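You operate a simulated robot arm through the tools that you are given. There is no shell and no other tool.

You run a simulated robot arm. Do the job below in one go: nothing can be reset, and whatever is moved stays where it is left.

Task
Put things in order on the top of the blue bench. At the end: one of the steel sleeves from the top of the blue bench is on top of the brown box (marked "UNION") on the top of the blue bench; the silver capacitor from the top of the blue bench stands where the black square coil stood; the red pin stands where the silver capacitor stood; the black square coil stands on top of the green wiping block; whatever was shut is shut again. Leave all else as you found it, and nothing knocked over.
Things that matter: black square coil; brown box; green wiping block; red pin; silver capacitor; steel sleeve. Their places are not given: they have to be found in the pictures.

It is judged by the outcome, as a careful person would: the job done as asked, and still so three seconds after it is handed in. It fails if anything else is knocked over, pushed out of place, dropped, spilled or broken.

Robot
A 7-joint arm with a two-finger parallel gripper, fixed in place. Base frame: the origin is at the foot of the arm, x ahead of it, y to its left, z up; the work surface is at about z = 0. Lengths are in m, angles in rad, forces in N, time in s.
With the tool pointing down near the work surface it reaches from about 0.22 to 0.58 m from the base axis. Its first joint turns from -1.152 to 1.152 rad. Payload 2.5 kg.
Tool frame: the origin (TCP) lies between the finger pads and is the grasp point; the fingertips stand 0.023 m ahead of it; z points along the fingers, y is the line along which they close. Largest opening 0.094 m; finger width 0.038, thickness 0.01; the body of the gripper, 0.054 by 0.096 m, starts 0.039 m behind the TCP.
Orientation is told as [roll, pitch, yaw] about the base's x, y, z axes, in that order, counted from this pose: with the fingers straight down and closing along the base's y, the tool's x points along the base's -x, its y along +y and its z along -z.

Tools
- The arm moves only by the tool send_rows. Its argument "motion" is a list of rows, each an object (a shift or turn left out is 0, a gripper value left out holds the last) with "translation": the shift along the tool's x, y, z in units of 20 mm (1.0 is 20 mm), a list of three; "dr": the turn, a rotation vector about the tool's x, y, z in units of 6 degrees (1.0 is 6 degrees), a list of three; "grip": the closure in counts, from 0 (fully open) to 255 (shut). In form: [{"translation": [dx, dy, dz], "dr": [rx, ry, rz], "grip": grip}, ...]. A call has 1 to 20 rows; each row shifts and turns the commanded pose from where the row before left it, along the tool's axes as they then stand. A call with a number of a shift or a turn outside -1 to 1 is refused whole. A row lasts 0.2 s, in which the tool goes at most 0.05 m and 0.15 rad; a call with a longer step from one row to the next is refused whole, and so is a gripper value outside its range. A pose out of reach is approached as far as the arm can. The call stops where the force on the tool passes 40 N (or 10 N more than at its start, if that is more) or the arm is blocked; 0.2 s more then pass. Each finger travels about 0.108 m/s and halts on what it meets, pressing with about 36 N; the grip force reading is that of the motor and also rises with nothing between the fingers. The clock runs only during rows and for 0.2 s after the last one: add rows that do not move to give the fingers time. It gives the time, the measured TCP pose, the force on the tool (base axes), the opening and the grip force at its end, in the units of the frame above (readings bear some noise), with the torque about the TCP (base axes, N m) and any sound that the robot's microphone picked up.
- Cameras (640 x 400 px; columns grow to the right, rows downward): "scene" is fixed at [0.0962, -0.3924, 0.5335]; the picture's right is [0.92, -0.40, 0.00], its down [-0.28, -0.63, -0.72] and it looks along [0.29, 0.66, -0.69] (base axes); focal length 244 px, centre (320, 200). "wrist" rides on the gripper at [0.086, 0.016, -0.075] in the tool frame; the picture's right is [-0.18, 0.98, 0.00], its down [-0.58, -0.11, -0.81] and it looks along [-0.79, -0.15, 0.59] (tool axes); focal length 243 px, centre (320, 200).
- get_image(camera): a new picture of that camera. No time passes.
- pixel_to_xyz(camera, pixels): for up to 12 pixels [column, row] of the newest picture of that camera ("zoom" is the newest enlarged one), the place [x, y, z] in the base frame of the surface seen there, good to about 0.002 m, but the place of the scene camera against the robot may be out by one fixed shift of up to 0.018 m in any direction. No time passes.
- zoom(camera, box): a new picture of the part [left, top, right, bottom] of that camera's present view, enlarged. No time passes.
- finish_job(): hands the job in; it is judged then, once.

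Open the gripper and draw the arm clear of the work before you hand the job in, unless the task says otherwise.

The tools are called after "Emit:" by a JSON object that holds its "fn" and its "kwargs". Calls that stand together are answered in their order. send_rows: Moves the arm, as the interface text tells. Its arguments: {"type":"object","properties":{"motion":{"type":"array","items":{"type":"object","properties":{"translation":{"type":"array","items":{"type":"number"}},"dr":{"type":"array","items":{"type":"number"}},"grip":{"type":"number"}}}}},"required":["motion"]} The other tools are called the same way: get_image (camera) takes a picture; pixel_to_xyz (camera, pixels) gives the place of the surface under pixels of a picture; zoom (camera, box) takes an enlarged picture of a part of a camera's view; finish_job () hands the job in.

At the start:

```text
time_s: 0.0
eef_pos: [0.4408, 0.1033, 0.3212]
tool_rot: [-0.001, 0.0, 0.0]
contact_force: [0.0, 0.5, -1.0]
moment: [0.01, 0.0, -0.02]
finger_gap: 0.0941
gripper_force: 0.0
```

scene: 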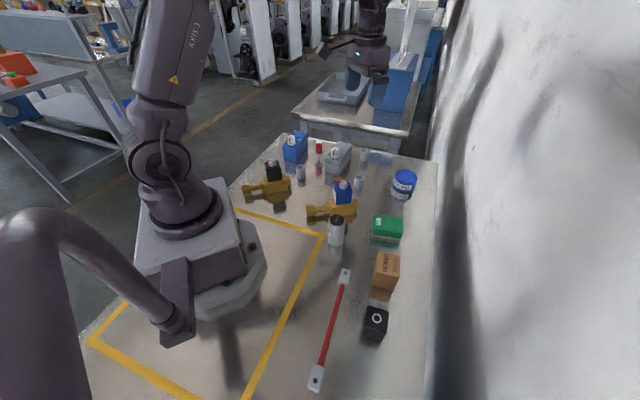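
wrist: 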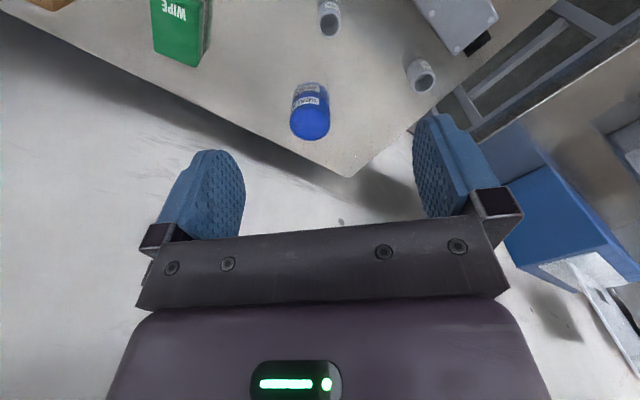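

I'll start by looking closer at the crowded part of the scene picture (columns 220-450, rows 130-350).

Emit:
{"fn": "zoom", "kwargs": {"camera": "scene", "box": [230, 130, 430, 255]}}

Emit:
{"fn": "zoom", "kwargs": {"camera": "scene", "box": [290, 230, 450, 400]}}

Emit:
{"fn": "get_image", "kwargs": {"camera": "wrist"}}

```text
3.20 times, centred on (330, 192) of scene
```

zoom: 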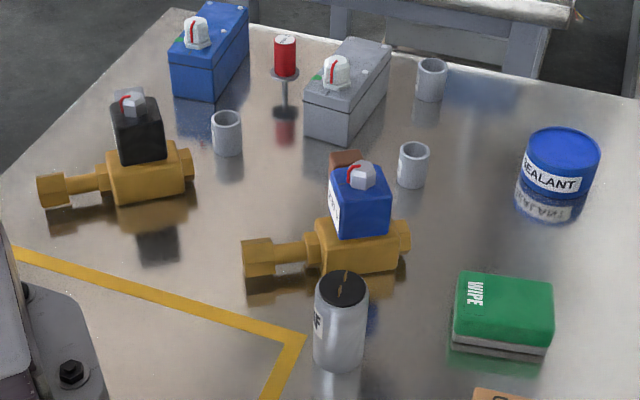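

```text
2.35 times, centred on (370, 315) of scene
```

zoom: 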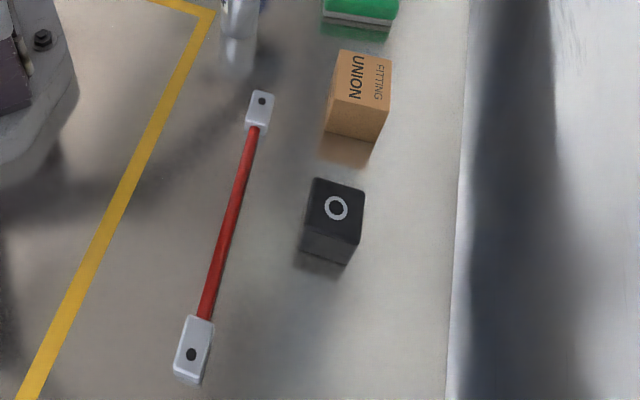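

```text
taken
```

wrist: 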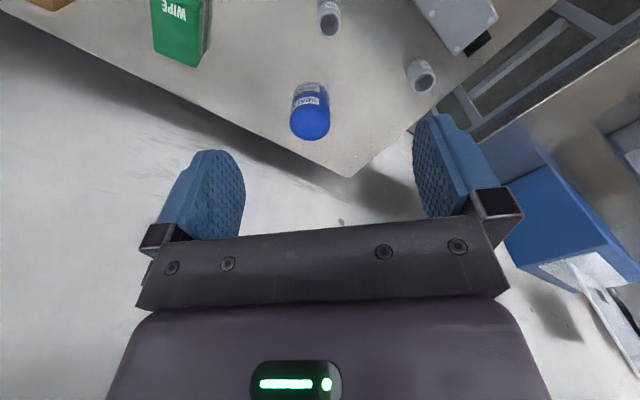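

The scene shows the capacitor near (337,230), black coil near (376,320), brown box near (386,265), green block near (387,228), red pin near (319,147) and three sleeves near (301,172), (365,155), (359,183). I'll measure their rough places.

Emit:
{"fn": "pixel_to_xyz", "kwargs": {"camera": "scene", "pixels": [[337, 219], [376, 314], [388, 224], [387, 261], [319, 143], [301, 171], [365, 156], [359, 183], [404, 175], [330, 330], [345, 275], [316, 378]]}}

Emit:
{"fn": "zoom", "kwargs": {"camera": "scene", "box": [280, 130, 380, 192]}}

Emit:
{"fn": "zoom", "kwargs": {"camera": "wrist", "box": [0, 0, 320, 200]}}

```text
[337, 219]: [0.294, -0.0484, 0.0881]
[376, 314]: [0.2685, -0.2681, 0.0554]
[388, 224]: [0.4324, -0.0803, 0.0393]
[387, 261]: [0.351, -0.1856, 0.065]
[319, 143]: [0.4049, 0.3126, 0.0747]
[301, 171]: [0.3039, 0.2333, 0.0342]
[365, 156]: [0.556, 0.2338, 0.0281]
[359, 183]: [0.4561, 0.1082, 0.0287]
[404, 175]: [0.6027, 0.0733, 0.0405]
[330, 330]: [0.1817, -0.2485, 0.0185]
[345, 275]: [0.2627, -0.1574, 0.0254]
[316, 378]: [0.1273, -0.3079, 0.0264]
```

```text
6.40 times, centred on (330, 161) of scene
```

zoom: 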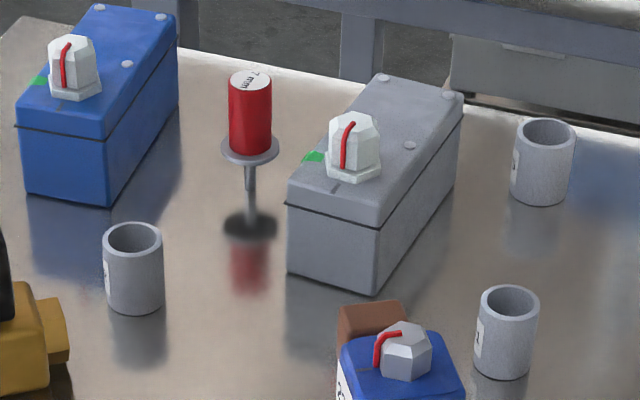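

```text
2.00 times, centred on (160, 100) of wrist
```

zoom: 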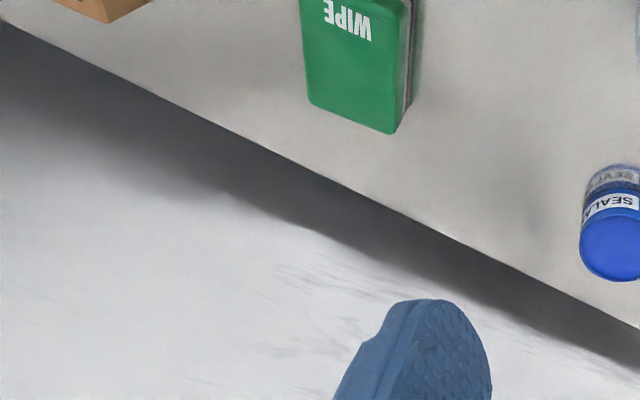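

The tall objects (valves, boxes) sit at low z, so at z≈0.30 the arm is clear of everything. I'll move to about (0.22,-0.12,0.30) so the wrist camera can look at the coil, box, block and capacitor accurately.

Emit:
{"fn": "send_rows", "kwargs": {"motion": [{"translation": [0.92, -0.93, 0.083], "grip": 0}, {"translation": [0.92, -0.93, 0.083]}, {"translation": [0.92, -0.93, 0.083]}, {"translation": [0.92, -0.93, 0.083]}, {"translation": [0.92, -0.93, 0.083]}, {"translation": [0.92, -0.93, 0.083]}, {"translation": [0.92, -0.93, 0.083]}, {"translation": [0.92, -0.93, 0.083]}, {"translation": [0.92, -0.93, 0.083]}, {"translation": [0.92, -0.93, 0.083]}, {"translation": [0.92, -0.93, 0.083]}, {"translation": [0.92, -0.93, 0.083]}, {"translation": [0, 0, 0]}]}}

```text
time_s: 2.8
eef_pos: [0.2213, -0.1193, 0.3002]
tool_rot: [0.0, -0.001, 0.0]
contact_force: [-0.3, -0.3, 0.1]
moment: [0.0, -0.01, 0.0]
finger_gap: 0.094
gripper_force: 0.1
```

The arm reached (0.221,-0.119,0.300) with no contact. Now I'll take pictures from both cameras.

Emit:
{"fn": "get_image", "kwargs": {"camera": "wrist"}}

Emit:
{"fn": "get_image", "kwargs": {"camera": "scene"}}

```text
taken
```

wrist: 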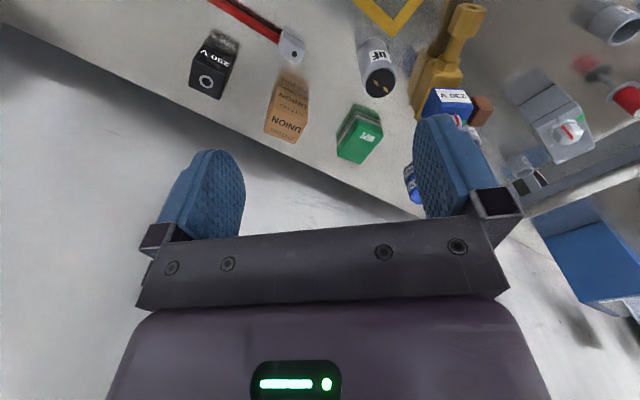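

```text
taken
```

scene: 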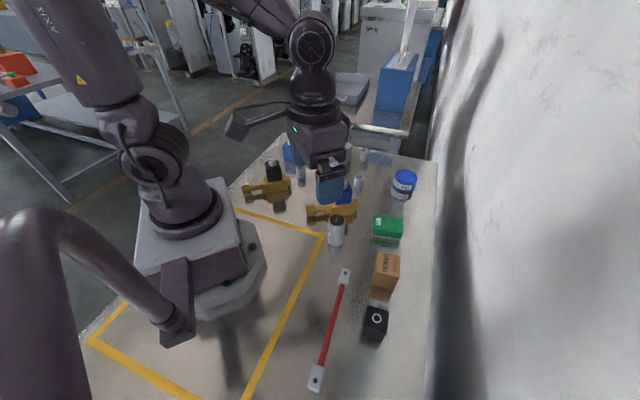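

Good view: coil around (207,75), brown box around (287,120), green block around (360,130), capacitor around (378,75). I'll enlarge this area to pick edges.

Emit:
{"fn": "zoom", "kwargs": {"camera": "wrist", "box": [170, 0, 410, 150]}}

```text
2.67 times, centred on (290, 75) of wrist
```

zoom: 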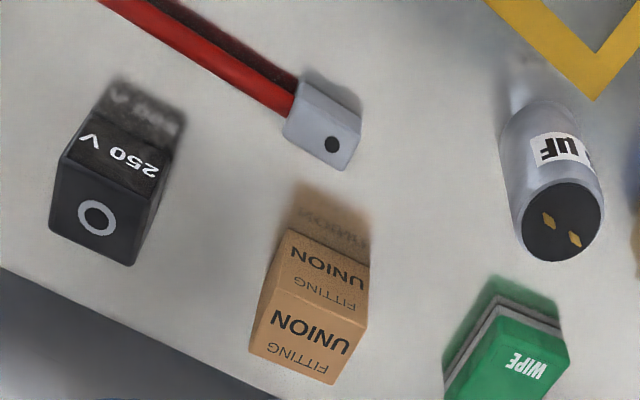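

I'll query the corners of the coil, box and capacitor in the enlarged picture.

Emit:
{"fn": "pixel_to_xyz", "kwargs": {"camera": "zoom", "pixels": [[68, 164], [55, 226], [131, 260], [148, 197], [97, 218], [108, 152], [96, 115], [172, 150], [160, 205], [80, 200], [130, 225], [140, 170]]}}

Emit:
{"fn": "pixel_to_xyz", "kwargs": {"camera": "zoom", "pixels": [[273, 310], [362, 328], [331, 379], [254, 350], [310, 340], [290, 235], [367, 268], [325, 280], [566, 185], [530, 230], [595, 215], [562, 222]]}}

Emit:
{"fn": "pixel_to_xyz", "kwargs": {"camera": "zoom", "pixels": [[565, 184], [560, 255], [520, 225], [600, 215], [516, 150], [590, 140], [502, 313], [565, 345], [530, 365], [480, 370], [450, 380], [520, 390]]}}

```text
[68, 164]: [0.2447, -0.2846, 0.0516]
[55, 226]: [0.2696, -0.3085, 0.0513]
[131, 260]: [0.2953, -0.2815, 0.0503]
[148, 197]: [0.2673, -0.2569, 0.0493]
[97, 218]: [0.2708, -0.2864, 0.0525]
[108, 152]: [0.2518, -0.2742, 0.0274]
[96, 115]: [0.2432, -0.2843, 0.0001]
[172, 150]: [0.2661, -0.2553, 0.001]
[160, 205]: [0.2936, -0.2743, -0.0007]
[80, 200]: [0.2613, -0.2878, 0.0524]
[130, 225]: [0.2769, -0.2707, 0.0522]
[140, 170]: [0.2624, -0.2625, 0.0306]
```

```text
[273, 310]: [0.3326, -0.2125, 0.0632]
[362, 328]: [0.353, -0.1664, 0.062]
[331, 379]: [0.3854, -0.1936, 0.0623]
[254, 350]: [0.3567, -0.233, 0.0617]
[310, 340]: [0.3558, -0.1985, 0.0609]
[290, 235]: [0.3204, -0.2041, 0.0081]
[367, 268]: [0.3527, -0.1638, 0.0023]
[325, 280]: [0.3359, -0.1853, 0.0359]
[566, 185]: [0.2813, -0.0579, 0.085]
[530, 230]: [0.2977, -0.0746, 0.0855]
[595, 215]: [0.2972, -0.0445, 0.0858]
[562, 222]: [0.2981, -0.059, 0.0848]
```

```text
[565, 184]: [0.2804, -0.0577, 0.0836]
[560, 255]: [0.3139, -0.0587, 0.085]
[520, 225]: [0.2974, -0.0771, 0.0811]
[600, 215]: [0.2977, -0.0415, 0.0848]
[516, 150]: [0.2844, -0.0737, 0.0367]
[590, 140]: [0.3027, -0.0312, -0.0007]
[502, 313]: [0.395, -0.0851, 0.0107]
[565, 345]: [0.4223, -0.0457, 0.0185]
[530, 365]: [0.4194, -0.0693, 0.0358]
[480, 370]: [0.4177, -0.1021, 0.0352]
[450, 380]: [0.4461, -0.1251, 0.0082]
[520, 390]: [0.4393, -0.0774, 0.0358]
```

Coil top is a ~38 mm square rotated ~45° centred near (0.269,-0.283), 52 mm high; capacitor axis near (0.2975,-0.059), ~36 mm wide and 85 mm high. Now the green block around (360,130) in more detail.

Emit:
{"fn": "zoom", "kwargs": {"camera": "wrist", "box": [310, 85, 414, 150]}}

```text
6.15 times, centred on (362, 118) of wrist
```

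zoom: 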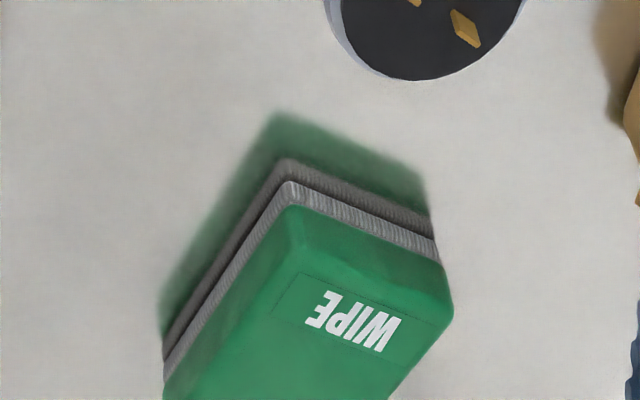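

I need the whole block in the picture; zoom slightly lower.

Emit:
{"fn": "zoom", "kwargs": {"camera": "wrist", "box": [310, 95, 414, 170]}}

```text
5.33 times, centred on (362, 132) of wrist
```

zoom: 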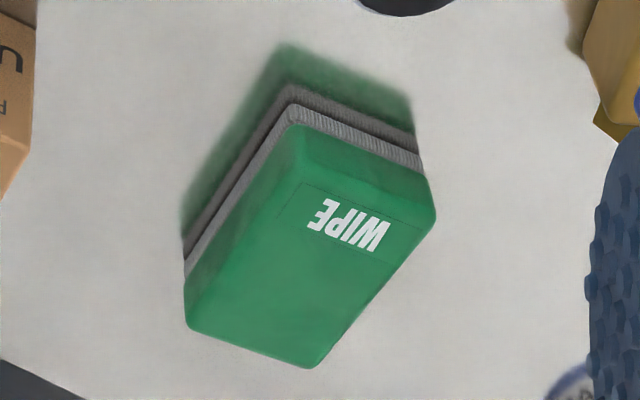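

I'll query the green block's top-face corners and middle.

Emit:
{"fn": "pixel_to_xyz", "kwargs": {"camera": "zoom", "pixels": [[303, 168], [428, 203], [317, 358], [192, 318], [310, 250], [255, 235], [370, 270], [300, 130], [425, 180], [190, 285], [250, 300], [300, 320]]}}

```text
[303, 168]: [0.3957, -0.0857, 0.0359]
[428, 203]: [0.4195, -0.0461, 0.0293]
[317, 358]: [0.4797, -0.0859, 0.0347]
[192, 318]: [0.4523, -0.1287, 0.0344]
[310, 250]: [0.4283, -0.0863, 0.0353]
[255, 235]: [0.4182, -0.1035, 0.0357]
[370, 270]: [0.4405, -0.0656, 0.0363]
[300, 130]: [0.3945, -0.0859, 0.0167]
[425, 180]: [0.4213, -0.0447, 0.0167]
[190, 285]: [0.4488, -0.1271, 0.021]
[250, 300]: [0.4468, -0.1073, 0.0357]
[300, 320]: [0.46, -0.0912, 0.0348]
```

Green block top is centred near (0.437,-0.087), z≈0.0355, long axis at about -33°. I'll turn the tool to yaw -44° (to match the coil's faces and stay clear of the red bar) and hover over the coil at z≈0.16 for a closer look.

Emit:
{"fn": "send_rows", "kwargs": {"motion": [{"dr": [0, 0, 0.917]}, {"dr": [0, 0, 0.917]}, {"dr": [0, 0, 0.917]}, {"dr": [0, 0, 0.917]}, {"dr": [0, 0, 0.917]}, {"dr": [0, 0, 0.917]}, {"dr": [0, 0, 0.917]}, {"dr": [0, 0, 0.917]}, {"translation": [-0.925, -0.527, 0.875]}, {"translation": [-0.925, -0.527, 0.875]}, {"translation": [-0.925, -0.527, 0.875]}, {"translation": [-0.925, -0.527, 0.875]}, {"translation": [-0.925, -0.527, 0.875]}, {"translation": [-0.925, -0.527, 0.875]}, {"translation": [-0.925, -0.527, 0.875]}, {"translation": [-0.925, -0.527, 0.875]}, {"translation": [0, 0, 0]}]}}

Emit:
{"fn": "get_image", "kwargs": {"camera": "wrist"}}

```text
time_s: 6.4
eef_pos: [0.2685, -0.284, 0.1606]
tool_rot: [0.0, -0.001, -0.769]
contact_force: [0.4, 0.1, 0.0]
moment: [0.0, 0.02, 0.02]
finger_gap: 0.094
gripper_force: 0.1
```

```text
taken
```

wrist: 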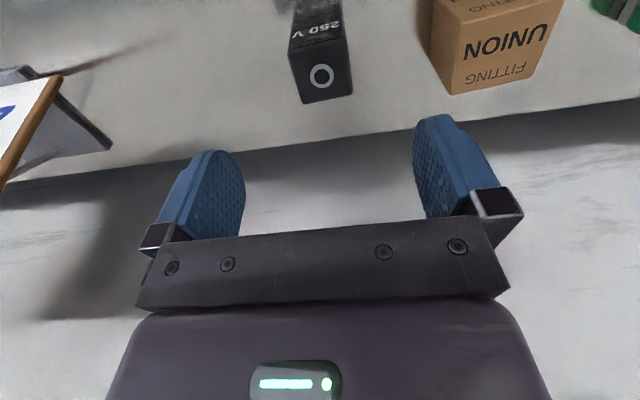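

The hover is right over the coil (ring at (321,76)). I'll enlarge to measure its edges.

Emit:
{"fn": "zoom", "kwargs": {"camera": "wrist", "box": [260, 0, 420, 110]}}

```text
3.64 times, centred on (340, 55) of wrist
```

zoom: 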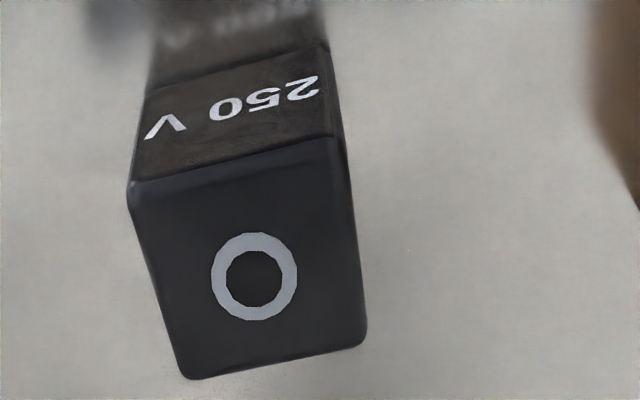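

I'll query the coil's corners here, near the top edges and at the ring.

Emit:
{"fn": "pixel_to_xyz", "kwargs": {"camera": "zoom", "pixels": [[134, 190], [338, 145], [362, 340], [188, 373], [254, 276], [240, 165], [350, 245], [158, 280], [275, 358], [145, 110], [330, 60], [237, 85]]}}

```text
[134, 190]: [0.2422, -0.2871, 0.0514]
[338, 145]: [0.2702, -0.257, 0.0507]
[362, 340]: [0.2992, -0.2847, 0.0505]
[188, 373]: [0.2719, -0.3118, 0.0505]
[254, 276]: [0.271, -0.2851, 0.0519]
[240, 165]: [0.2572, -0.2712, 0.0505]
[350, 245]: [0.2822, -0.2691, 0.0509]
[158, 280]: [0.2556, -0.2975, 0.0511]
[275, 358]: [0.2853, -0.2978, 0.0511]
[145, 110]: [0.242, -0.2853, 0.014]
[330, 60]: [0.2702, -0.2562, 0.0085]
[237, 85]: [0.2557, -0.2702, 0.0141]
```

The coil centre is (0.271,-0.285), ~40 mm wide, faces at ~46.5°, matching the tool's closing axis. I descend straight to z≈0.030 with the small correction.

Emit:
{"fn": "send_rows", "kwargs": {"motion": [{"translation": [-0.125, 0.05, 0]}, {"translation": [0, 0, 0.9]}, {"translation": [0, 0, 0.9]}, {"translation": [0, 0, 0.9]}, {"translation": [0, 0, 0.9]}, {"translation": [0, 0, 0.9]}, {"translation": [0, 0, 0.9]}, {"translation": [0, 0, 0.6]}, {"translation": [0, 0, 0.5]}, {"translation": [0, 0, 0]}]}}

Emit:
{"fn": "get_image", "kwargs": {"camera": "wrist"}}

```text
time_s: 8.6
eef_pos: [0.2696, -0.2846, 0.0311]
tool_rot: [0.0, 0.0, -0.769]
contact_force: [0.6, -0.2, -0.2]
moment: [0.0, 0.0, 0.02]
finger_gap: 0.094
gripper_force: 0.0
```

```text
taken
```

wrist: 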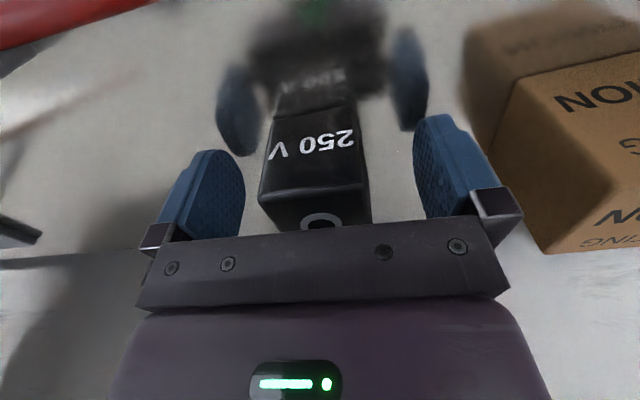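

The coil sits between the fingers. Now I close the gripper with waiting rows.

Emit:
{"fn": "send_rows", "kwargs": {"motion": [{"grip": 255}, {"grip": 255}, {"grip": 255}, {"grip": 255}, {"grip": 255}]}}

```text
time_s: 9.8
eef_pos: [0.2698, -0.2839, 0.0316]
tool_rot: [-0.001, 0.0, -0.768]
contact_force: [-0.6, -0.5, 0.1]
moment: [0.01, 0.0, 0.04]
finger_gap: 0.0435
gripper_force: 36.3
```

Gripped with a gap of 0.0435 and 36 N. I lift straight up ~0.16 m.

Emit:
{"fn": "send_rows", "kwargs": {"motion": [{"translation": [0, 0, -0.4]}, {"translation": [0, 0, -0.8]}, {"translation": [0, 0, -0.9]}, {"translation": [0, 0, -0.9]}, {"translation": [0, 0, -0.9]}, {"translation": [0, 0, -0.9]}, {"translation": [0, 0, -0.9]}, {"translation": [0, 0, -0.9]}, {"translation": [0, 0, -0.9]}, {"translation": [0, 0, -0.5]}, {"translation": [0, 0, 0]}]}}

Emit:
{"fn": "get_image", "kwargs": {"camera": "wrist"}}

```text
time_s: 12.2
eef_pos: [0.2713, -0.2847, 0.1919]
tool_rot: [0.0, 0.0, -0.768]
contact_force: [-0.5, -0.4, -2.3]
moment: [-0.03, -0.02, 0.01]
finger_gap: 0.0437
gripper_force: 35.9
```

```text
taken
```

wrist: 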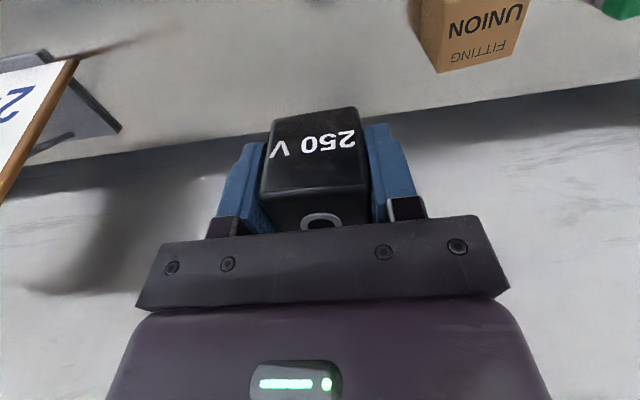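

The coil is held securely. I move it at height to above the green block (0.437,-0.087), then turn by +12° to align with the block.

Emit:
{"fn": "send_rows", "kwargs": {"motion": [{"translation": [0.064, 0.921, 0]}, {"translation": [0.064, 0.921, 0]}, {"translation": [0.064, 0.921, 0]}, {"translation": [0.064, 0.921, 0]}, {"translation": [0.064, 0.921, 0]}, {"translation": [0.064, 0.921, 0]}, {"translation": [0.064, 0.921, 0]}, {"translation": [0.064, 0.921, 0]}, {"translation": [0.064, 0.921, 0]}, {"translation": [0.064, 0.921, 0]}, {"translation": [0.064, 0.921, 0]}, {"translation": [0.064, 0.921, 0]}, {"translation": [0.064, 0.921, 0]}, {"translation": [0.064, 0.921, 0]}, {"dr": [0, 0, -0.67]}, {"dr": [0, 0, -0.67]}, {"dr": [0, 0, -0.66]}, {"translation": [0, 0, 0]}]}}

Emit:
{"fn": "get_image", "kwargs": {"camera": "wrist"}}

Emit:
{"fn": "get_image", "kwargs": {"camera": "scene"}}

```text
time_s: 16.0
eef_pos: [0.4356, -0.0878, 0.1899]
tool_rot: [0.001, -0.001, -0.556]
contact_force: [0.1, 0.3, -0.5]
moment: [0.01, 0.0, 0.0]
finger_gap: 0.044
gripper_force: 36.3
```

```text
taken
```

wrist: 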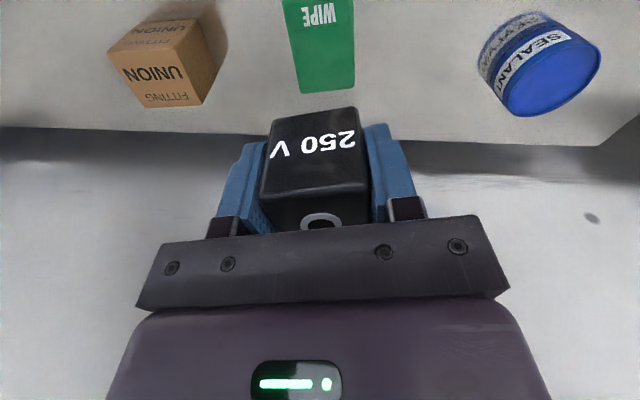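

```text
taken
```

scene: 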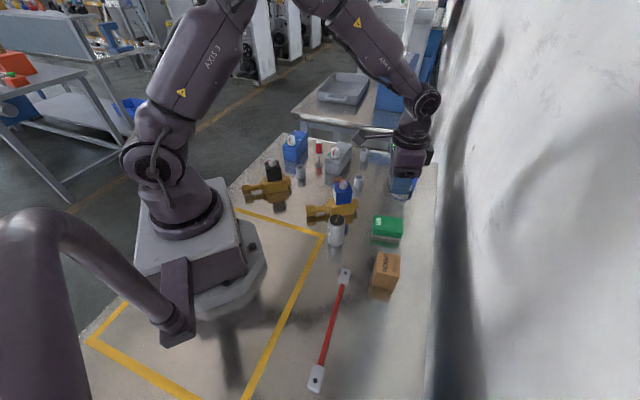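

Coil is held; the green block is visible below near (325,45). I'll measure the block's far edge from here to confirm the alignment.

Emit:
{"fn": "pixel_to_xyz", "kwargs": {"camera": "wrist", "pixels": [[284, 4], [337, 4], [352, 88], [303, 92], [328, 91], [292, 45], [352, 45], [320, 45], [355, 20], [330, 70], [297, 75], [350, 70]]}}

Emit:
{"fn": "zoom", "kwargs": {"camera": "wrist", "box": [250, 0, 410, 100]}}

```text
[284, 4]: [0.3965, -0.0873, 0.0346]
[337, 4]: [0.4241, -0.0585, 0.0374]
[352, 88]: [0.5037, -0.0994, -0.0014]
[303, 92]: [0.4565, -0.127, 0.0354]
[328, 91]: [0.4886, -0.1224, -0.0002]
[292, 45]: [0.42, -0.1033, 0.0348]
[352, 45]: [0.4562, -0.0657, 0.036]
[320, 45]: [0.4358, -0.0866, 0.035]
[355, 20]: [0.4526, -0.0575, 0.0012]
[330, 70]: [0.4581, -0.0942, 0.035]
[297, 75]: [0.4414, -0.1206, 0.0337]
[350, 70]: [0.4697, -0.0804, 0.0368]
```

```text
4.00 times, centred on (330, 50) of wrist
```

zoom: 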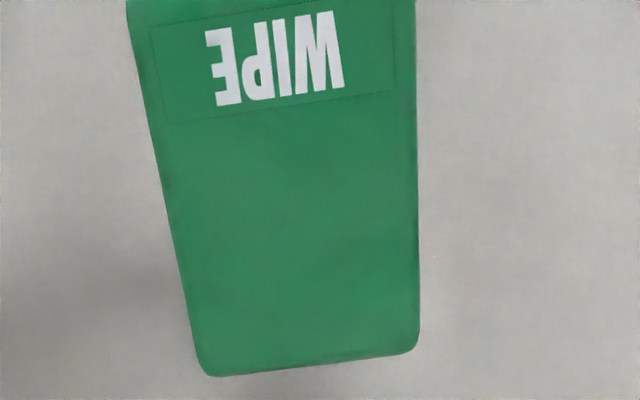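

The block is centred at about (0.440,-0.086). I shift 3 mm along the tool's y and descend to just above contact (TCP z≈0.070).

Emit:
{"fn": "send_rows", "kwargs": {"motion": [{"translation": [0, 0.14, 0.4]}, {"translation": [0, 0, 0.8]}, {"translation": [0, 0, 0.8]}, {"translation": [0, 0, 0.8]}, {"translation": [0, 0, 0.8]}, {"translation": [0, 0, 0.8]}, {"translation": [0, 0, 0.8]}, {"translation": [0, 0, 0.5]}, {"translation": [0, 0, 0.2]}, {"translation": [0, 0, 0]}]}}

Emit:
{"fn": "get_image", "kwargs": {"camera": "wrist"}}

```text
time_s: 18.2
eef_pos: [0.4383, -0.0836, 0.0741]
tool_rot: [-0.001, 0.0, -0.558]
contact_force: [0.0, -0.6, -1.7]
moment: [-0.01, 0.02, -0.01]
finger_gap: 0.0436
gripper_force: 36.1
```

```text
taken
```

wrist: 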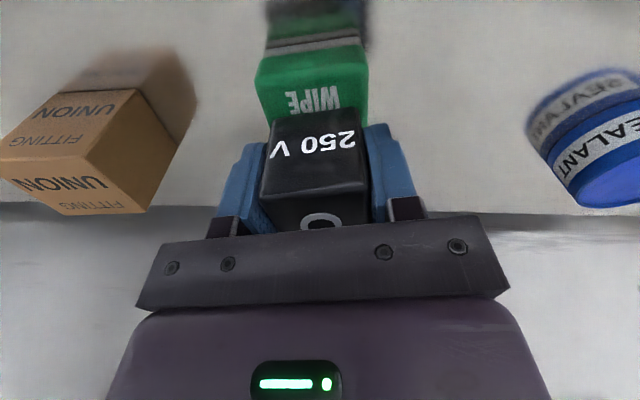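

Coil is aligned over the block, TCP z≈0.074. I lower in small steps and watch the force.

Emit:
{"fn": "send_rows", "kwargs": {"motion": [{"translation": [0, 0, 0.1]}, {"translation": [0, 0, 0.1]}, {"translation": [0, 0, 0]}]}}

```text
time_s: 19.0
eef_pos: [0.4382, -0.0847, 0.0689]
tool_rot: [0.0, 0.001, -0.558]
contact_force: [0.2, -0.5, -2.1]
moment: [-0.02, 0.02, 0.02]
finger_gap: 0.0439
gripper_force: 35.6
```

No contact yet (force ~-2 N is the coil's weight). Lower another 2 mm in small steps.

Emit:
{"fn": "send_rows", "kwargs": {"motion": [{"translation": [0, 0, 0.05]}, {"translation": [0, 0, 0.05]}, {"translation": [0, 0, 0]}]}}

```text
time_s: 19.8
eef_pos: [0.4365, -0.0853, 0.0674]
tool_rot: [0.001, -0.001, -0.559]
contact_force: [-1.3, 0.2, 0.2]
moment: [0.01, -0.02, -0.03]
finger_gap: 0.0437
gripper_force: 36.0
```

Fz went from -2.1 to about 0, suggesting the block is beginning to carry the coil. One more millimetre to confirm.

Emit:
{"fn": "send_rows", "kwargs": {"motion": [{"translation": [0, 0, 0.05]}, {"translation": [0, 0, 0]}]}}

```text
time_s: 20.4
eef_pos: [0.4391, -0.0838, 0.0661]
tool_rot: [0.001, 0.0, -0.56]
contact_force: [-5.4, 0.3, 14.6]
moment: [0.01, 0.22, 0.0]
finger_gap: 0.0439
gripper_force: 35.8
```

Firm contact (14.6 N up). I back off half a millimetre and open the gripper.

Emit:
{"fn": "send_rows", "kwargs": {"motion": [{"translation": [0, 0, -0.025]}, {"grip": 100}, {"grip": 60}, {"grip": 0}, {"grip": 0}, {"grip": 0}]}}

Emit:
{"fn": "get_image", "kwargs": {"camera": "wrist"}}

```text
time_s: 21.8
eef_pos: [0.4386, -0.0835, 0.0663]
tool_rot: [0.0, -0.001, -0.557]
contact_force: [-0.4, 0.8, -1.0]
moment: [-0.02, -0.04, 0.0]
finger_gap: 0.0941
gripper_force: 0.0
```

```text
taken
```

wrist: 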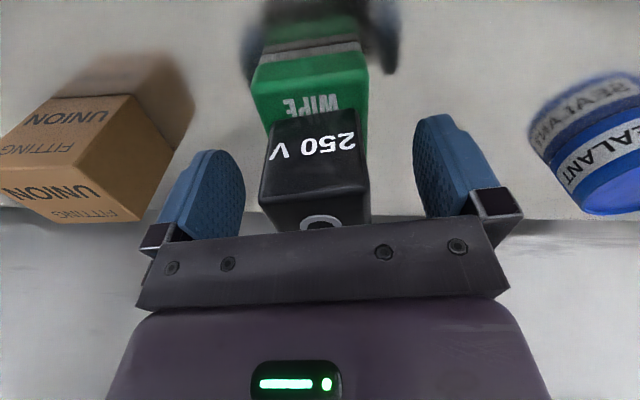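

The coil rests on the green block and the fingers are open. I rise straight up to clear it.

Emit:
{"fn": "send_rows", "kwargs": {"motion": [{"translation": [0, 0, -0.5]}, {"translation": [0, 0, -0.9]}, {"translation": [0, 0, -0.9]}, {"translation": [0, 0, -0.9]}, {"translation": [0, 0, -0.9]}, {"translation": [0, 0, -0.9]}, {"translation": [0, 0, -0.9]}, {"translation": [0, 0, 0]}]}}

Emit:
{"fn": "get_image", "kwargs": {"camera": "wrist"}}

Emit:
{"fn": "get_image", "kwargs": {"camera": "scene"}}

```text
time_s: 23.6
eef_pos: [0.4392, -0.0849, 0.1851]
tool_rot: [-0.001, 0.001, -0.559]
contact_force: [0.3, 0.0, 0.0]
moment: [-0.01, 0.0, 0.0]
finger_gap: 0.0941
gripper_force: 0.0
```

```text
taken
```

wrist: 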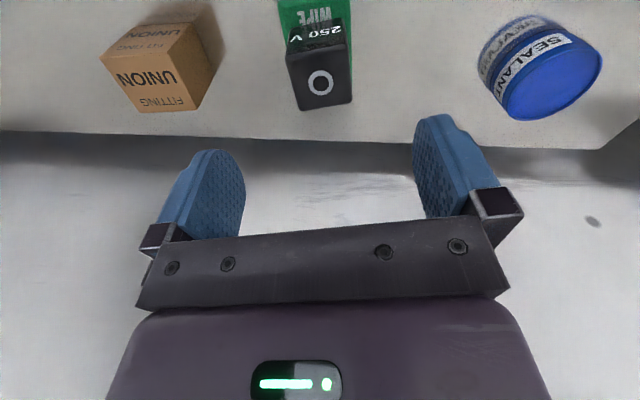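

```text
taken
```

scene: 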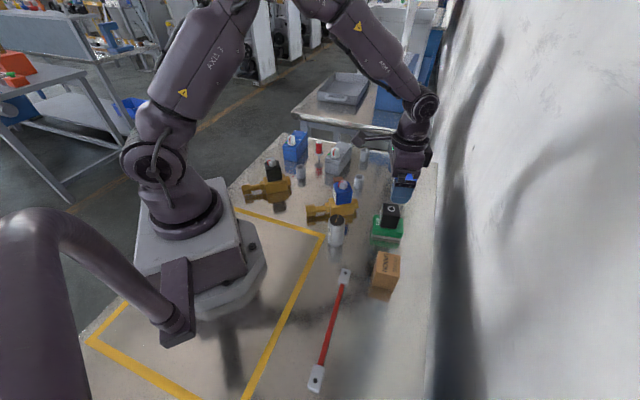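

The coil is standing on the green block (ring at (319,82) in the wrist view). Next is the capacitor: I turn back to yaw 0 and hover near (0.27,-0.059,0.22) to inspect the space between it and the blue-coil valve.

Emit:
{"fn": "send_rows", "kwargs": {"motion": [{"dr": [0, 0, -0.889]}, {"dr": [0, 0, -0.889]}, {"dr": [0, 0, -0.889]}, {"dr": [0, 0, -0.889]}, {"dr": [0, 0, -0.889]}, {"dr": [0, 0, -0.889]}, {"translation": [0.94, 0.144, -0.194]}, {"translation": [0.94, 0.144, -0.194]}, {"translation": [0.94, 0.144, -0.194]}, {"translation": [0.94, 0.144, -0.194]}, {"translation": [0.94, 0.144, -0.194]}, {"translation": [0.94, 0.144, -0.194]}, {"translation": [0.94, 0.144, -0.194]}, {"translation": [0.94, 0.144, -0.194]}, {"translation": [0.94, 0.144, -0.194]}, {"translation": [0, 0, 0]}]}}

Emit:
{"fn": "get_image", "kwargs": {"camera": "wrist"}}

```text
time_s: 27.0
eef_pos: [0.269, -0.0576, 0.2198]
tool_rot: [0.001, 0.0, 0.0]
contact_force: [0.5, -0.2, 0.5]
moment: [-0.02, 0.01, 0.02]
finger_gap: 0.094
gripper_force: 0.2
```

```text
taken
```

wrist: 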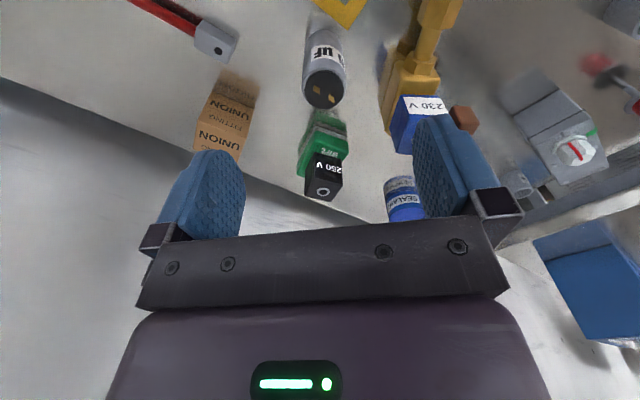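

The capacitor's top is at about (322,90) and the valve at (415,80). I'll enlarge and measure both.

Emit:
{"fn": "zoom", "kwargs": {"camera": "wrist", "box": [280, 0, 480, 125]}}

```text
3.20 times, centred on (380, 62) of wrist
```

zoom: 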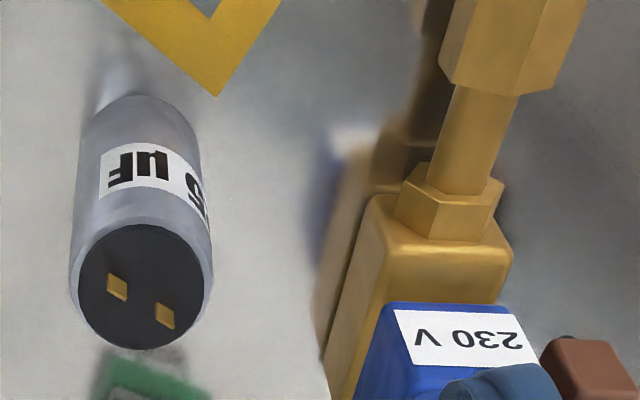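

I'll query the capacitor's rim and base and the valve's near corners.

Emit:
{"fn": "pixel_to_xyz", "kwargs": {"camera": "zoom", "pixels": [[142, 232], [142, 342], [84, 288], [204, 285], [142, 288], [140, 110], [82, 160], [195, 150], [388, 205], [332, 370], [400, 200], [445, 60]]}}

Emit:
{"fn": "pixel_to_xyz", "kwargs": {"camera": "zoom", "pixels": [[375, 250], [350, 340], [395, 310], [440, 330], [360, 390], [500, 260], [460, 225], [480, 20], [90, 250], [205, 250], [70, 285], [213, 285]]}}

```text
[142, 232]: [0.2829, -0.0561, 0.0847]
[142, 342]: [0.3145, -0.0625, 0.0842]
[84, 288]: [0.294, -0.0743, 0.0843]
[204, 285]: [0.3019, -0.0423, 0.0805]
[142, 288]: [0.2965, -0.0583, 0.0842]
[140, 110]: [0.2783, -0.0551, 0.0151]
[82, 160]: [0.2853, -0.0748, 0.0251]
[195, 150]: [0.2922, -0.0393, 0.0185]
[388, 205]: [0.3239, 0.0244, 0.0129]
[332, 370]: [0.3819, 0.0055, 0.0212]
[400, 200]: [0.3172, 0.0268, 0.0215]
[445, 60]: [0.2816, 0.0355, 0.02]
```

```text
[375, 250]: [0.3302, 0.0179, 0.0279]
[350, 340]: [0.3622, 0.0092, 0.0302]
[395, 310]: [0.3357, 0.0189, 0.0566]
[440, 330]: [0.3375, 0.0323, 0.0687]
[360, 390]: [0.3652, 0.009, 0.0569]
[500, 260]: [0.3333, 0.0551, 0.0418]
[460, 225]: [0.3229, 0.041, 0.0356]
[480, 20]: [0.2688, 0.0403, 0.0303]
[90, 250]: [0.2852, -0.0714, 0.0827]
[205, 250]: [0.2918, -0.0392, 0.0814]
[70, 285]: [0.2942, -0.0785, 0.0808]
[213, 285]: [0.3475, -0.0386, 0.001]
```

Capacitor axis ≈ (0.298,-0.0585), ~39 mm across, 85 mm tall; the valve's nearest surface is at y≥0.018 there, so closing along y is clear. I move over it and descend to z≈0.052.

Emit:
{"fn": "send_rows", "kwargs": {"motion": [{"translation": [-0.725, -0.025, 0]}, {"translation": [-0.725, -0.025, 0]}, {"translation": [0, 0, 0.9]}, {"translation": [0, 0, 0.9]}, {"translation": [0, 0, 0.9]}, {"translation": [0, 0, 0.9]}, {"translation": [0, 0, 0.9]}, {"translation": [0, 0, 0.9]}, {"translation": [0, 0, 0.9]}, {"translation": [0, 0, 0.9]}, {"translation": [0, 0, 0.7]}, {"translation": [0, 0, 0.5]}, {"translation": [0, 0, 0]}]}}

Emit:
{"fn": "get_image", "kwargs": {"camera": "wrist"}}

```text
time_s: 29.7
eef_pos: [0.2995, -0.0596, 0.0535]
tool_rot: [0.002, -0.003, 0.0]
contact_force: [-4.4, 0.3, 16.7]
moment: [-0.07, -0.12, 0.03]
finger_gap: 0.0937
gripper_force: 0.0
stopped in row 13: the force on the tool passed its limit at 47 N (the readings are from after the stop); the commanded pose is now the measured one
```

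```text
taken
```

wrist: 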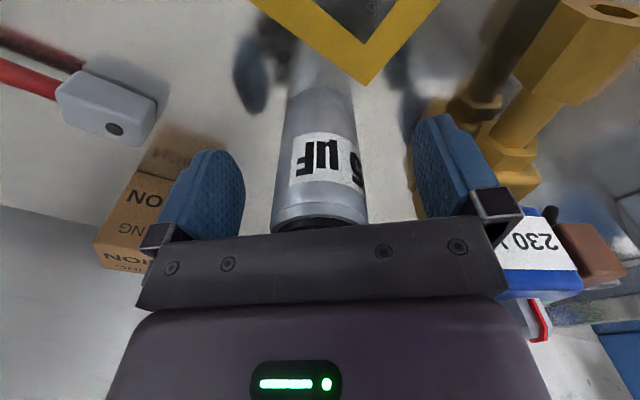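

The palm touched the capacitor's top terminals (16.7 N upwards). I back straight up by about 10 mm before gripping.

Emit:
{"fn": "send_rows", "kwargs": {"motion": [{"translation": [0, 0, -0.1]}, {"translation": [0, 0, -0.2]}, {"translation": [0, 0, -0.2]}, {"translation": [0, 0, 0]}]}}

Emit:
{"fn": "get_image", "kwargs": {"camera": "wrist"}}

```text
time_s: 30.7
eef_pos: [0.2982, -0.0595, 0.0638]
tool_rot: [0.003, -0.004, 0.0]
contact_force: [1.0, -1.1, 0.0]
moment: [0.03, -0.01, 0.0]
finger_gap: 0.0942
gripper_force: 0.0
```

```text
taken
```

wrist: 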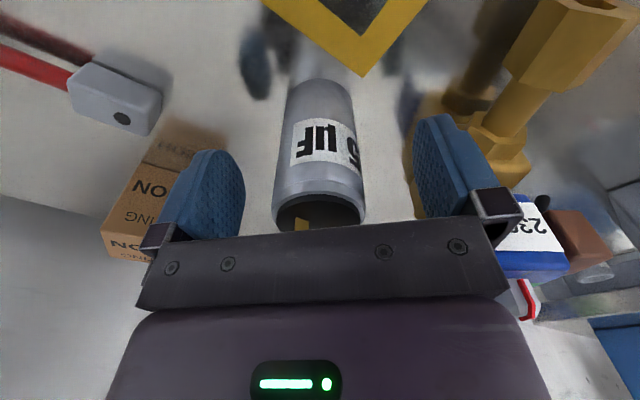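

Clear of the top now and the capacitor still stands, centred between the fingers. I correct the tiny tilt and close the gripper.

Emit:
{"fn": "send_rows", "kwargs": {"motion": [{"dr": [0.029, 0.038, 0]}, {"translation": [0, 0, 0]}, {"grip": 255}, {"grip": 255}, {"grip": 255}, {"grip": 255}, {"grip": 255}]}}

Emit:
{"fn": "get_image", "kwargs": {"camera": "wrist"}}

```text
time_s: 32.3
eef_pos: [0.2998, -0.0588, 0.063]
tool_rot: [-0.005, 0.0, 0.0]
contact_force: [-1.2, 0.4, 3.4]
moment: [0.11, 0.09, 0.04]
finger_gap: 0.0413
gripper_force: 35.9
```

```text
taken
```

wrist: 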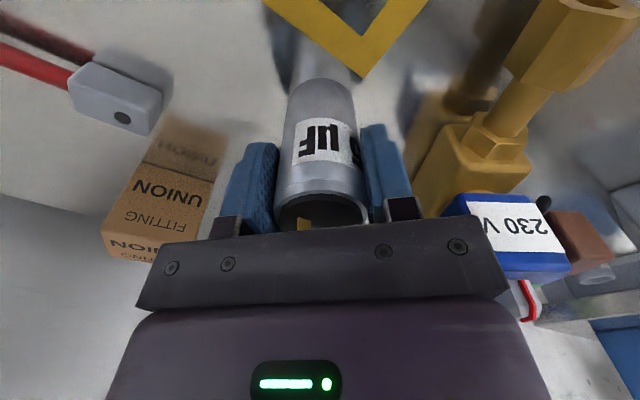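

Capacitor gripped (gap 0.041, 36 N). I lift it straight up to about z=0.22.

Emit:
{"fn": "send_rows", "kwargs": {"motion": [{"translation": [0, 0, -0.2]}, {"translation": [0, 0, -0.5]}, {"translation": [0, 0, -0.9]}, {"translation": [0, 0, -0.9]}, {"translation": [0, 0, -0.9]}, {"translation": [0, 0, -0.9]}, {"translation": [0, 0, -0.9]}, {"translation": [0, 0, -0.9]}, {"translation": [0, 0, -0.9]}, {"translation": [0, 0, -0.9]}, {"translation": [0, 0, 0]}]}}

Emit:
{"fn": "get_image", "kwargs": {"camera": "wrist"}}

Emit:
{"fn": "get_image", "kwargs": {"camera": "scene"}}

```text
time_s: 34.7
eef_pos: [0.2994, -0.0592, 0.2206]
tool_rot: [-0.003, 0.001, 0.001]
contact_force: [-0.4, -0.1, -0.7]
moment: [-0.02, 0.01, 0.0]
finger_gap: 0.0415
gripper_force: 35.5
```

```text
taken
```

wrist: 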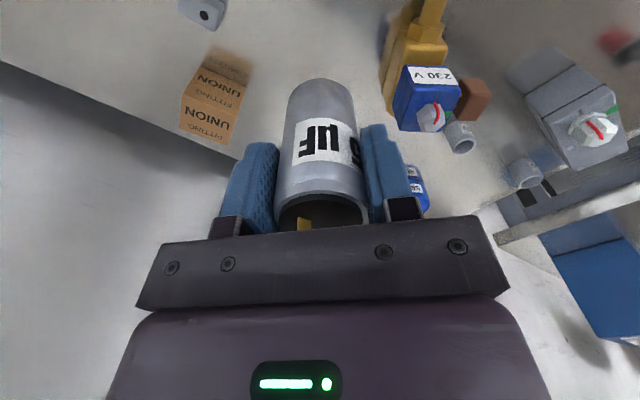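

```text
taken
```

scene: 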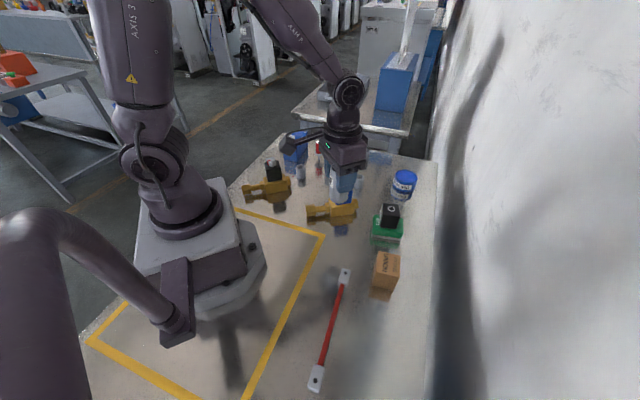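

Capacitor is held upright. At z≈0.22 I turn to yaw -44° and carry it over to the coil's former place (0.271,-0.285).

Emit:
{"fn": "send_rows", "kwargs": {"motion": [{"dr": [0, 0, 0.917]}, {"dr": [0, 0, 0.917]}, {"dr": [0, 0, 0.917]}, {"dr": [0, 0, 0.917]}, {"dr": [0, 0, 0.917]}, {"dr": [0, 0, 0.917]}, {"dr": [0, 0, 0.917]}, {"dr": [0, 0, 0.917]}, {"translation": [-0.688, -0.91, 0]}, {"translation": [-0.688, -0.91, 0]}, {"translation": [-0.688, -0.91, 0]}, {"translation": [-0.688, -0.91, 0]}, {"translation": [-0.688, -0.91, 0]}, {"translation": [-0.688, -0.91, 0]}, {"translation": [-0.688, -0.91, 0]}, {"translation": [-0.688, -0.91, 0]}, {"translation": [-0.688, -0.91, 0]}, {"translation": [0, 0, 0]}]}}

Emit:
{"fn": "get_image", "kwargs": {"camera": "wrist"}}

```text
time_s: 38.5
eef_pos: [0.2737, -0.2633, 0.2222]
tool_rot: [-0.004, -0.003, -0.769]
contact_force: [0.2, 0.0, -2.0]
moment: [0.03, 0.01, 0.01]
finger_gap: 0.0413
gripper_force: 36.3
```

```text
taken
```

wrist: 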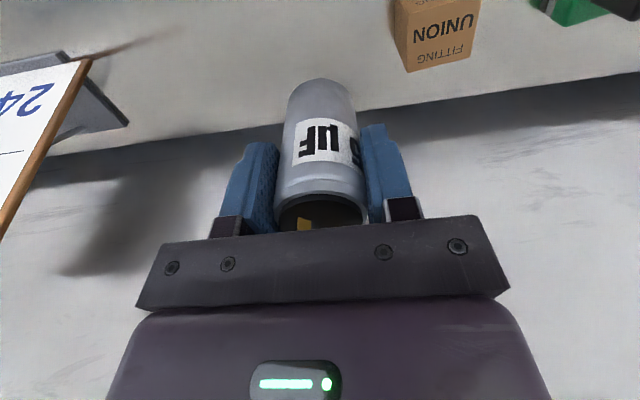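

One more translation step remains to reach (0.271,-0.285); then I descend to just above the bench (TCP z≈0.068).

Emit:
{"fn": "send_rows", "kwargs": {"motion": [{"translation": [-0.68, -0.88, 0]}, {"translation": [0, 0, 0.9]}, {"translation": [0, 0, 0.9]}, {"translation": [0, 0, 0.9]}, {"translation": [0, 0, 0.9]}, {"translation": [0, 0, 0.9]}, {"translation": [0, 0, 0.9]}, {"translation": [0, 0, 0.9]}, {"translation": [0, 0, 0.9]}, {"translation": [0, 0, 0.4]}, {"translation": [0, 0, 0]}]}}

Emit:
{"fn": "get_image", "kwargs": {"camera": "wrist"}}

```text
time_s: 40.9
eef_pos: [0.2725, -0.2861, 0.0699]
tool_rot: [-0.004, -0.003, -0.767]
contact_force: [0.0, -0.5, -0.6]
moment: [0.03, -0.03, -0.02]
finger_gap: 0.0412
gripper_force: 35.9
```

```text
taken
```

wrist: 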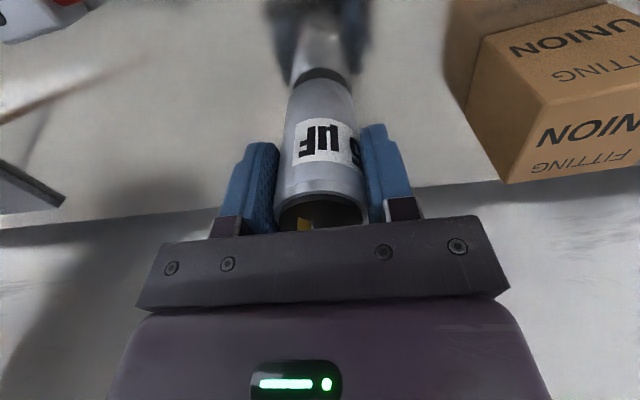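

The capacitor is about 5-6 mm above the bench at (0.2725,-0.286). I lower gently and watch the force.

Emit:
{"fn": "send_rows", "kwargs": {"motion": [{"translation": [0, 0, 0.1]}, {"translation": [0, 0, 0.1]}, {"translation": [0, 0, 0.05]}, {"translation": [0, 0, 0]}]}}

```text
time_s: 41.9
eef_pos: [0.2705, -0.2871, 0.0645]
tool_rot: [-0.003, -0.002, -0.767]
contact_force: [-0.3, 0.9, -2.2]
moment: [-0.01, -0.03, 0.02]
finger_gap: 0.0415
gripper_force: 36.2
```

No contact yet. Two more half-millimetre to millimetre steps.

Emit:
{"fn": "send_rows", "kwargs": {"motion": [{"translation": [0, 0, 0.05]}, {"translation": [0, 0, 0.025]}, {"translation": [0, 0, 0]}]}}

```text
time_s: 42.7
eef_pos: [0.2719, -0.2854, 0.0638]
tool_rot: [-0.003, -0.001, -0.768]
contact_force: [0.6, 0.1, -1.5]
moment: [0.01, 0.0, 0.05]
finger_gap: 0.0415
gripper_force: 36.0
```

Still no contact force; I continue with another millimetre.

Emit:
{"fn": "send_rows", "kwargs": {"motion": [{"translation": [0, 0, 0.04]}, {"translation": [0, 0, 0]}]}}

```text
time_s: 43.3
eef_pos: [0.2726, -0.2862, 0.0625]
tool_rot: [-0.002, 0.0, -0.768]
contact_force: [-2.8, 3.1, 15.2]
moment: [0.39, 0.09, 0.08]
finger_gap: 0.0414
gripper_force: 36.2
```

Contact (15 N up). I back off slightly and open the gripper.

Emit:
{"fn": "send_rows", "kwargs": {"motion": [{"translation": [0, 0, -0.02]}, {"translation": [0, 0, 0]}, {"grip": 130}, {"grip": 90}, {"grip": 40}, {"grip": 0}, {"grip": 0}, {"grip": 0}]}}

Emit:
{"fn": "get_image", "kwargs": {"camera": "wrist"}}

```text
time_s: 45.1
eef_pos: [0.2724, -0.2857, 0.0624]
tool_rot: [-0.005, -0.001, -0.769]
contact_force: [-0.1, 0.2, 1.2]
moment: [-0.05, 0.0, 0.01]
finger_gap: 0.094
gripper_force: 0.0
```

```text
taken
```

wrist: 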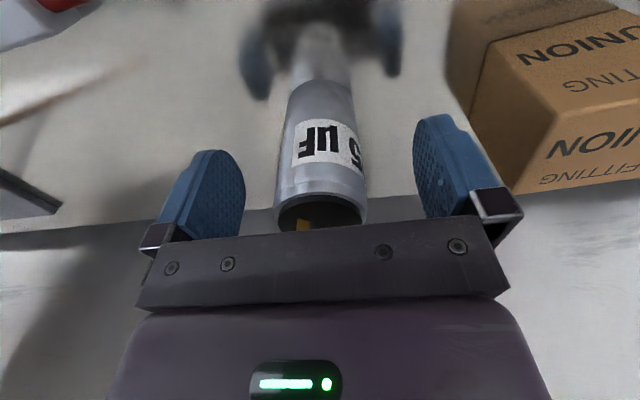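

The capacitor stands free between the open fingers. I rise straight up to z≈0.23.

Emit:
{"fn": "send_rows", "kwargs": {"motion": [{"translation": [0, 0, -0.5]}, {"translation": [0, 0, -0.9]}, {"translation": [0, 0, -0.9]}, {"translation": [0, 0, -0.9]}, {"translation": [0, 0, -0.9]}, {"translation": [0, 0, -0.9]}, {"translation": [0, 0, -0.9]}, {"translation": [0, 0, -0.9]}, {"translation": [0, 0, -0.9]}, {"translation": [0, 0, -0.9]}, {"translation": [0, 0, 0]}]}}

Emit:
{"fn": "get_image", "kwargs": {"camera": "wrist"}}

Emit:
{"fn": "get_image", "kwargs": {"camera": "scene"}}

```text
time_s: 47.5
eef_pos: [0.2711, -0.2837, 0.2357]
tool_rot: [-0.003, -0.003, -0.77]
contact_force: [0.2, 0.3, 0.6]
moment: [0.01, 0.01, -0.02]
finger_gap: 0.094
gripper_force: 0.1
```

```text
taken
```

wrist: 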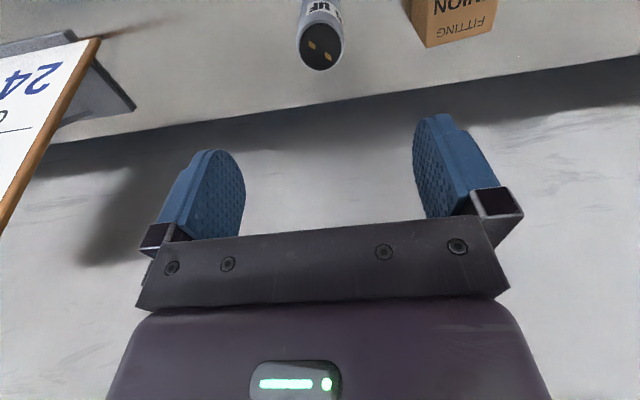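

```text
taken
```

scene: 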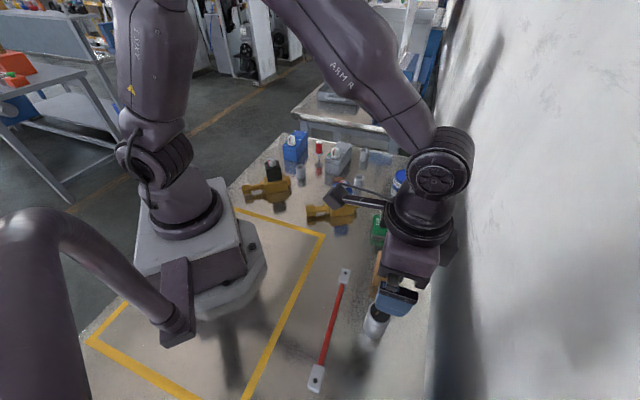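

Capacitor stands upright at the coil's old place. Let me verify its position, before turning to the red pin.

Emit:
{"fn": "pixel_to_xyz", "kwargs": {"camera": "wrist", "pixels": [[320, 38], [320, 68], [302, 52], [339, 50], [321, 53], [440, 20], [460, 40], [490, 10]]}}

```text
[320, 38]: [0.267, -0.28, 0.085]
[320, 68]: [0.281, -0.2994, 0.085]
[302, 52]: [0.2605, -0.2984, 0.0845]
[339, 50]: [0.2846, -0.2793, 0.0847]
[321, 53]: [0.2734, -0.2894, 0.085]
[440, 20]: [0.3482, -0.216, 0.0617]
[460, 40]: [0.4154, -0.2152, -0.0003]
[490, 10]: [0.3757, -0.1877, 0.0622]
```

The capacitor is centred within a few mm of the coil's old place. Now I swing the empty hand back to yaw 0 and move at height toward the red pin near (0.40,0.30).

Emit:
{"fn": "send_rows", "kwargs": {"motion": [{"dr": [-0.029, 0.022, 0]}, {"dr": [0, 0, -0.917]}, {"dr": [0, 0, -0.917]}, {"dr": [0, 0, -0.917]}, {"dr": [0, 0, -0.917]}, {"dr": [0, 0, -0.917]}, {"dr": [0, 0, -0.917]}, {"dr": [0, 0, -0.917]}, {"dr": [0, 0, -0.917]}, {"translation": [0, 0.95, -0.1]}, {"translation": [0, 0.95, -0.1]}, {"translation": [0, 0.95, -0.1]}, {"translation": [0, 0.95, -0.1]}, {"translation": [0, 0.95, -0.1]}, {"translation": [0, 0.95, -0.1]}, {"translation": [0, 0.95, -0.1]}, {"translation": [0, 0.95, -0.1]}, {"translation": [0, 0.95, 0]}, {"translation": [0, 0.95, 0]}]}}

Emit:
{"fn": "send_rows", "kwargs": {"motion": [{"translation": [0, 0.95, 0]}, {"translation": [0, 0.95, 0]}, {"translation": [0, 0.95, 0]}, {"translation": [0, 0.95, 0]}, {"translation": [0, 0.95, 0]}, {"translation": [0, 0.95, 0]}, {"translation": [0, 0.95, 0]}, {"translation": [0, 0.95, 0]}, {"translation": [0, 0.95, 0]}, {"translation": [0, 0.95, 0]}, {"translation": [0, 0.95, 0]}, {"translation": [0, 0.95, 0]}, {"translation": [0, 0, 0]}]}}

Emit:
{"fn": "get_image", "kwargs": {"camera": "wrist"}}

Emit:
{"fn": "get_image", "kwargs": {"camera": "scene"}}

```text
time_s: 51.5
eef_pos: [0.2722, -0.0939, 0.2523]
tool_rot: [-0.001, -0.001, 0.0]
contact_force: [0.3, -0.5, 0.7]
moment: [0.03, 0.02, 0.0]
finger_gap: 0.094
gripper_force: 0.1
```

```text
time_s: 54.3
eef_pos: [0.2735, 0.1334, 0.2513]
tool_rot: [0.001, 0.001, 0.0]
contact_force: [-0.1, 0.1, 0.3]
moment: [-0.02, -0.02, 0.01]
finger_gap: 0.0942
gripper_force: 0.1
```

```text
taken
```

wrist: 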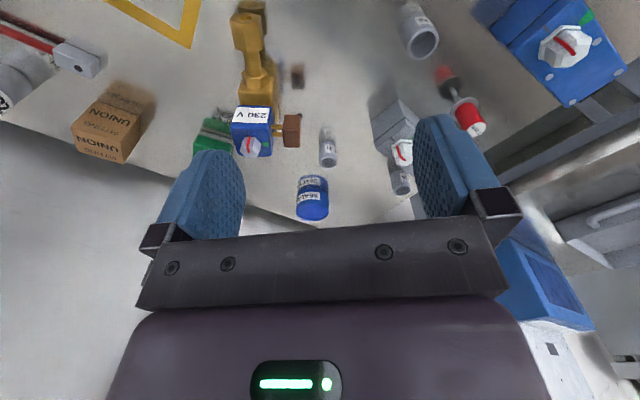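

```text
taken
```

scene: 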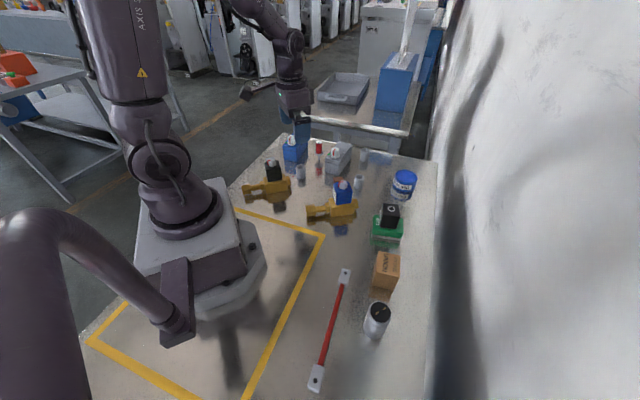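

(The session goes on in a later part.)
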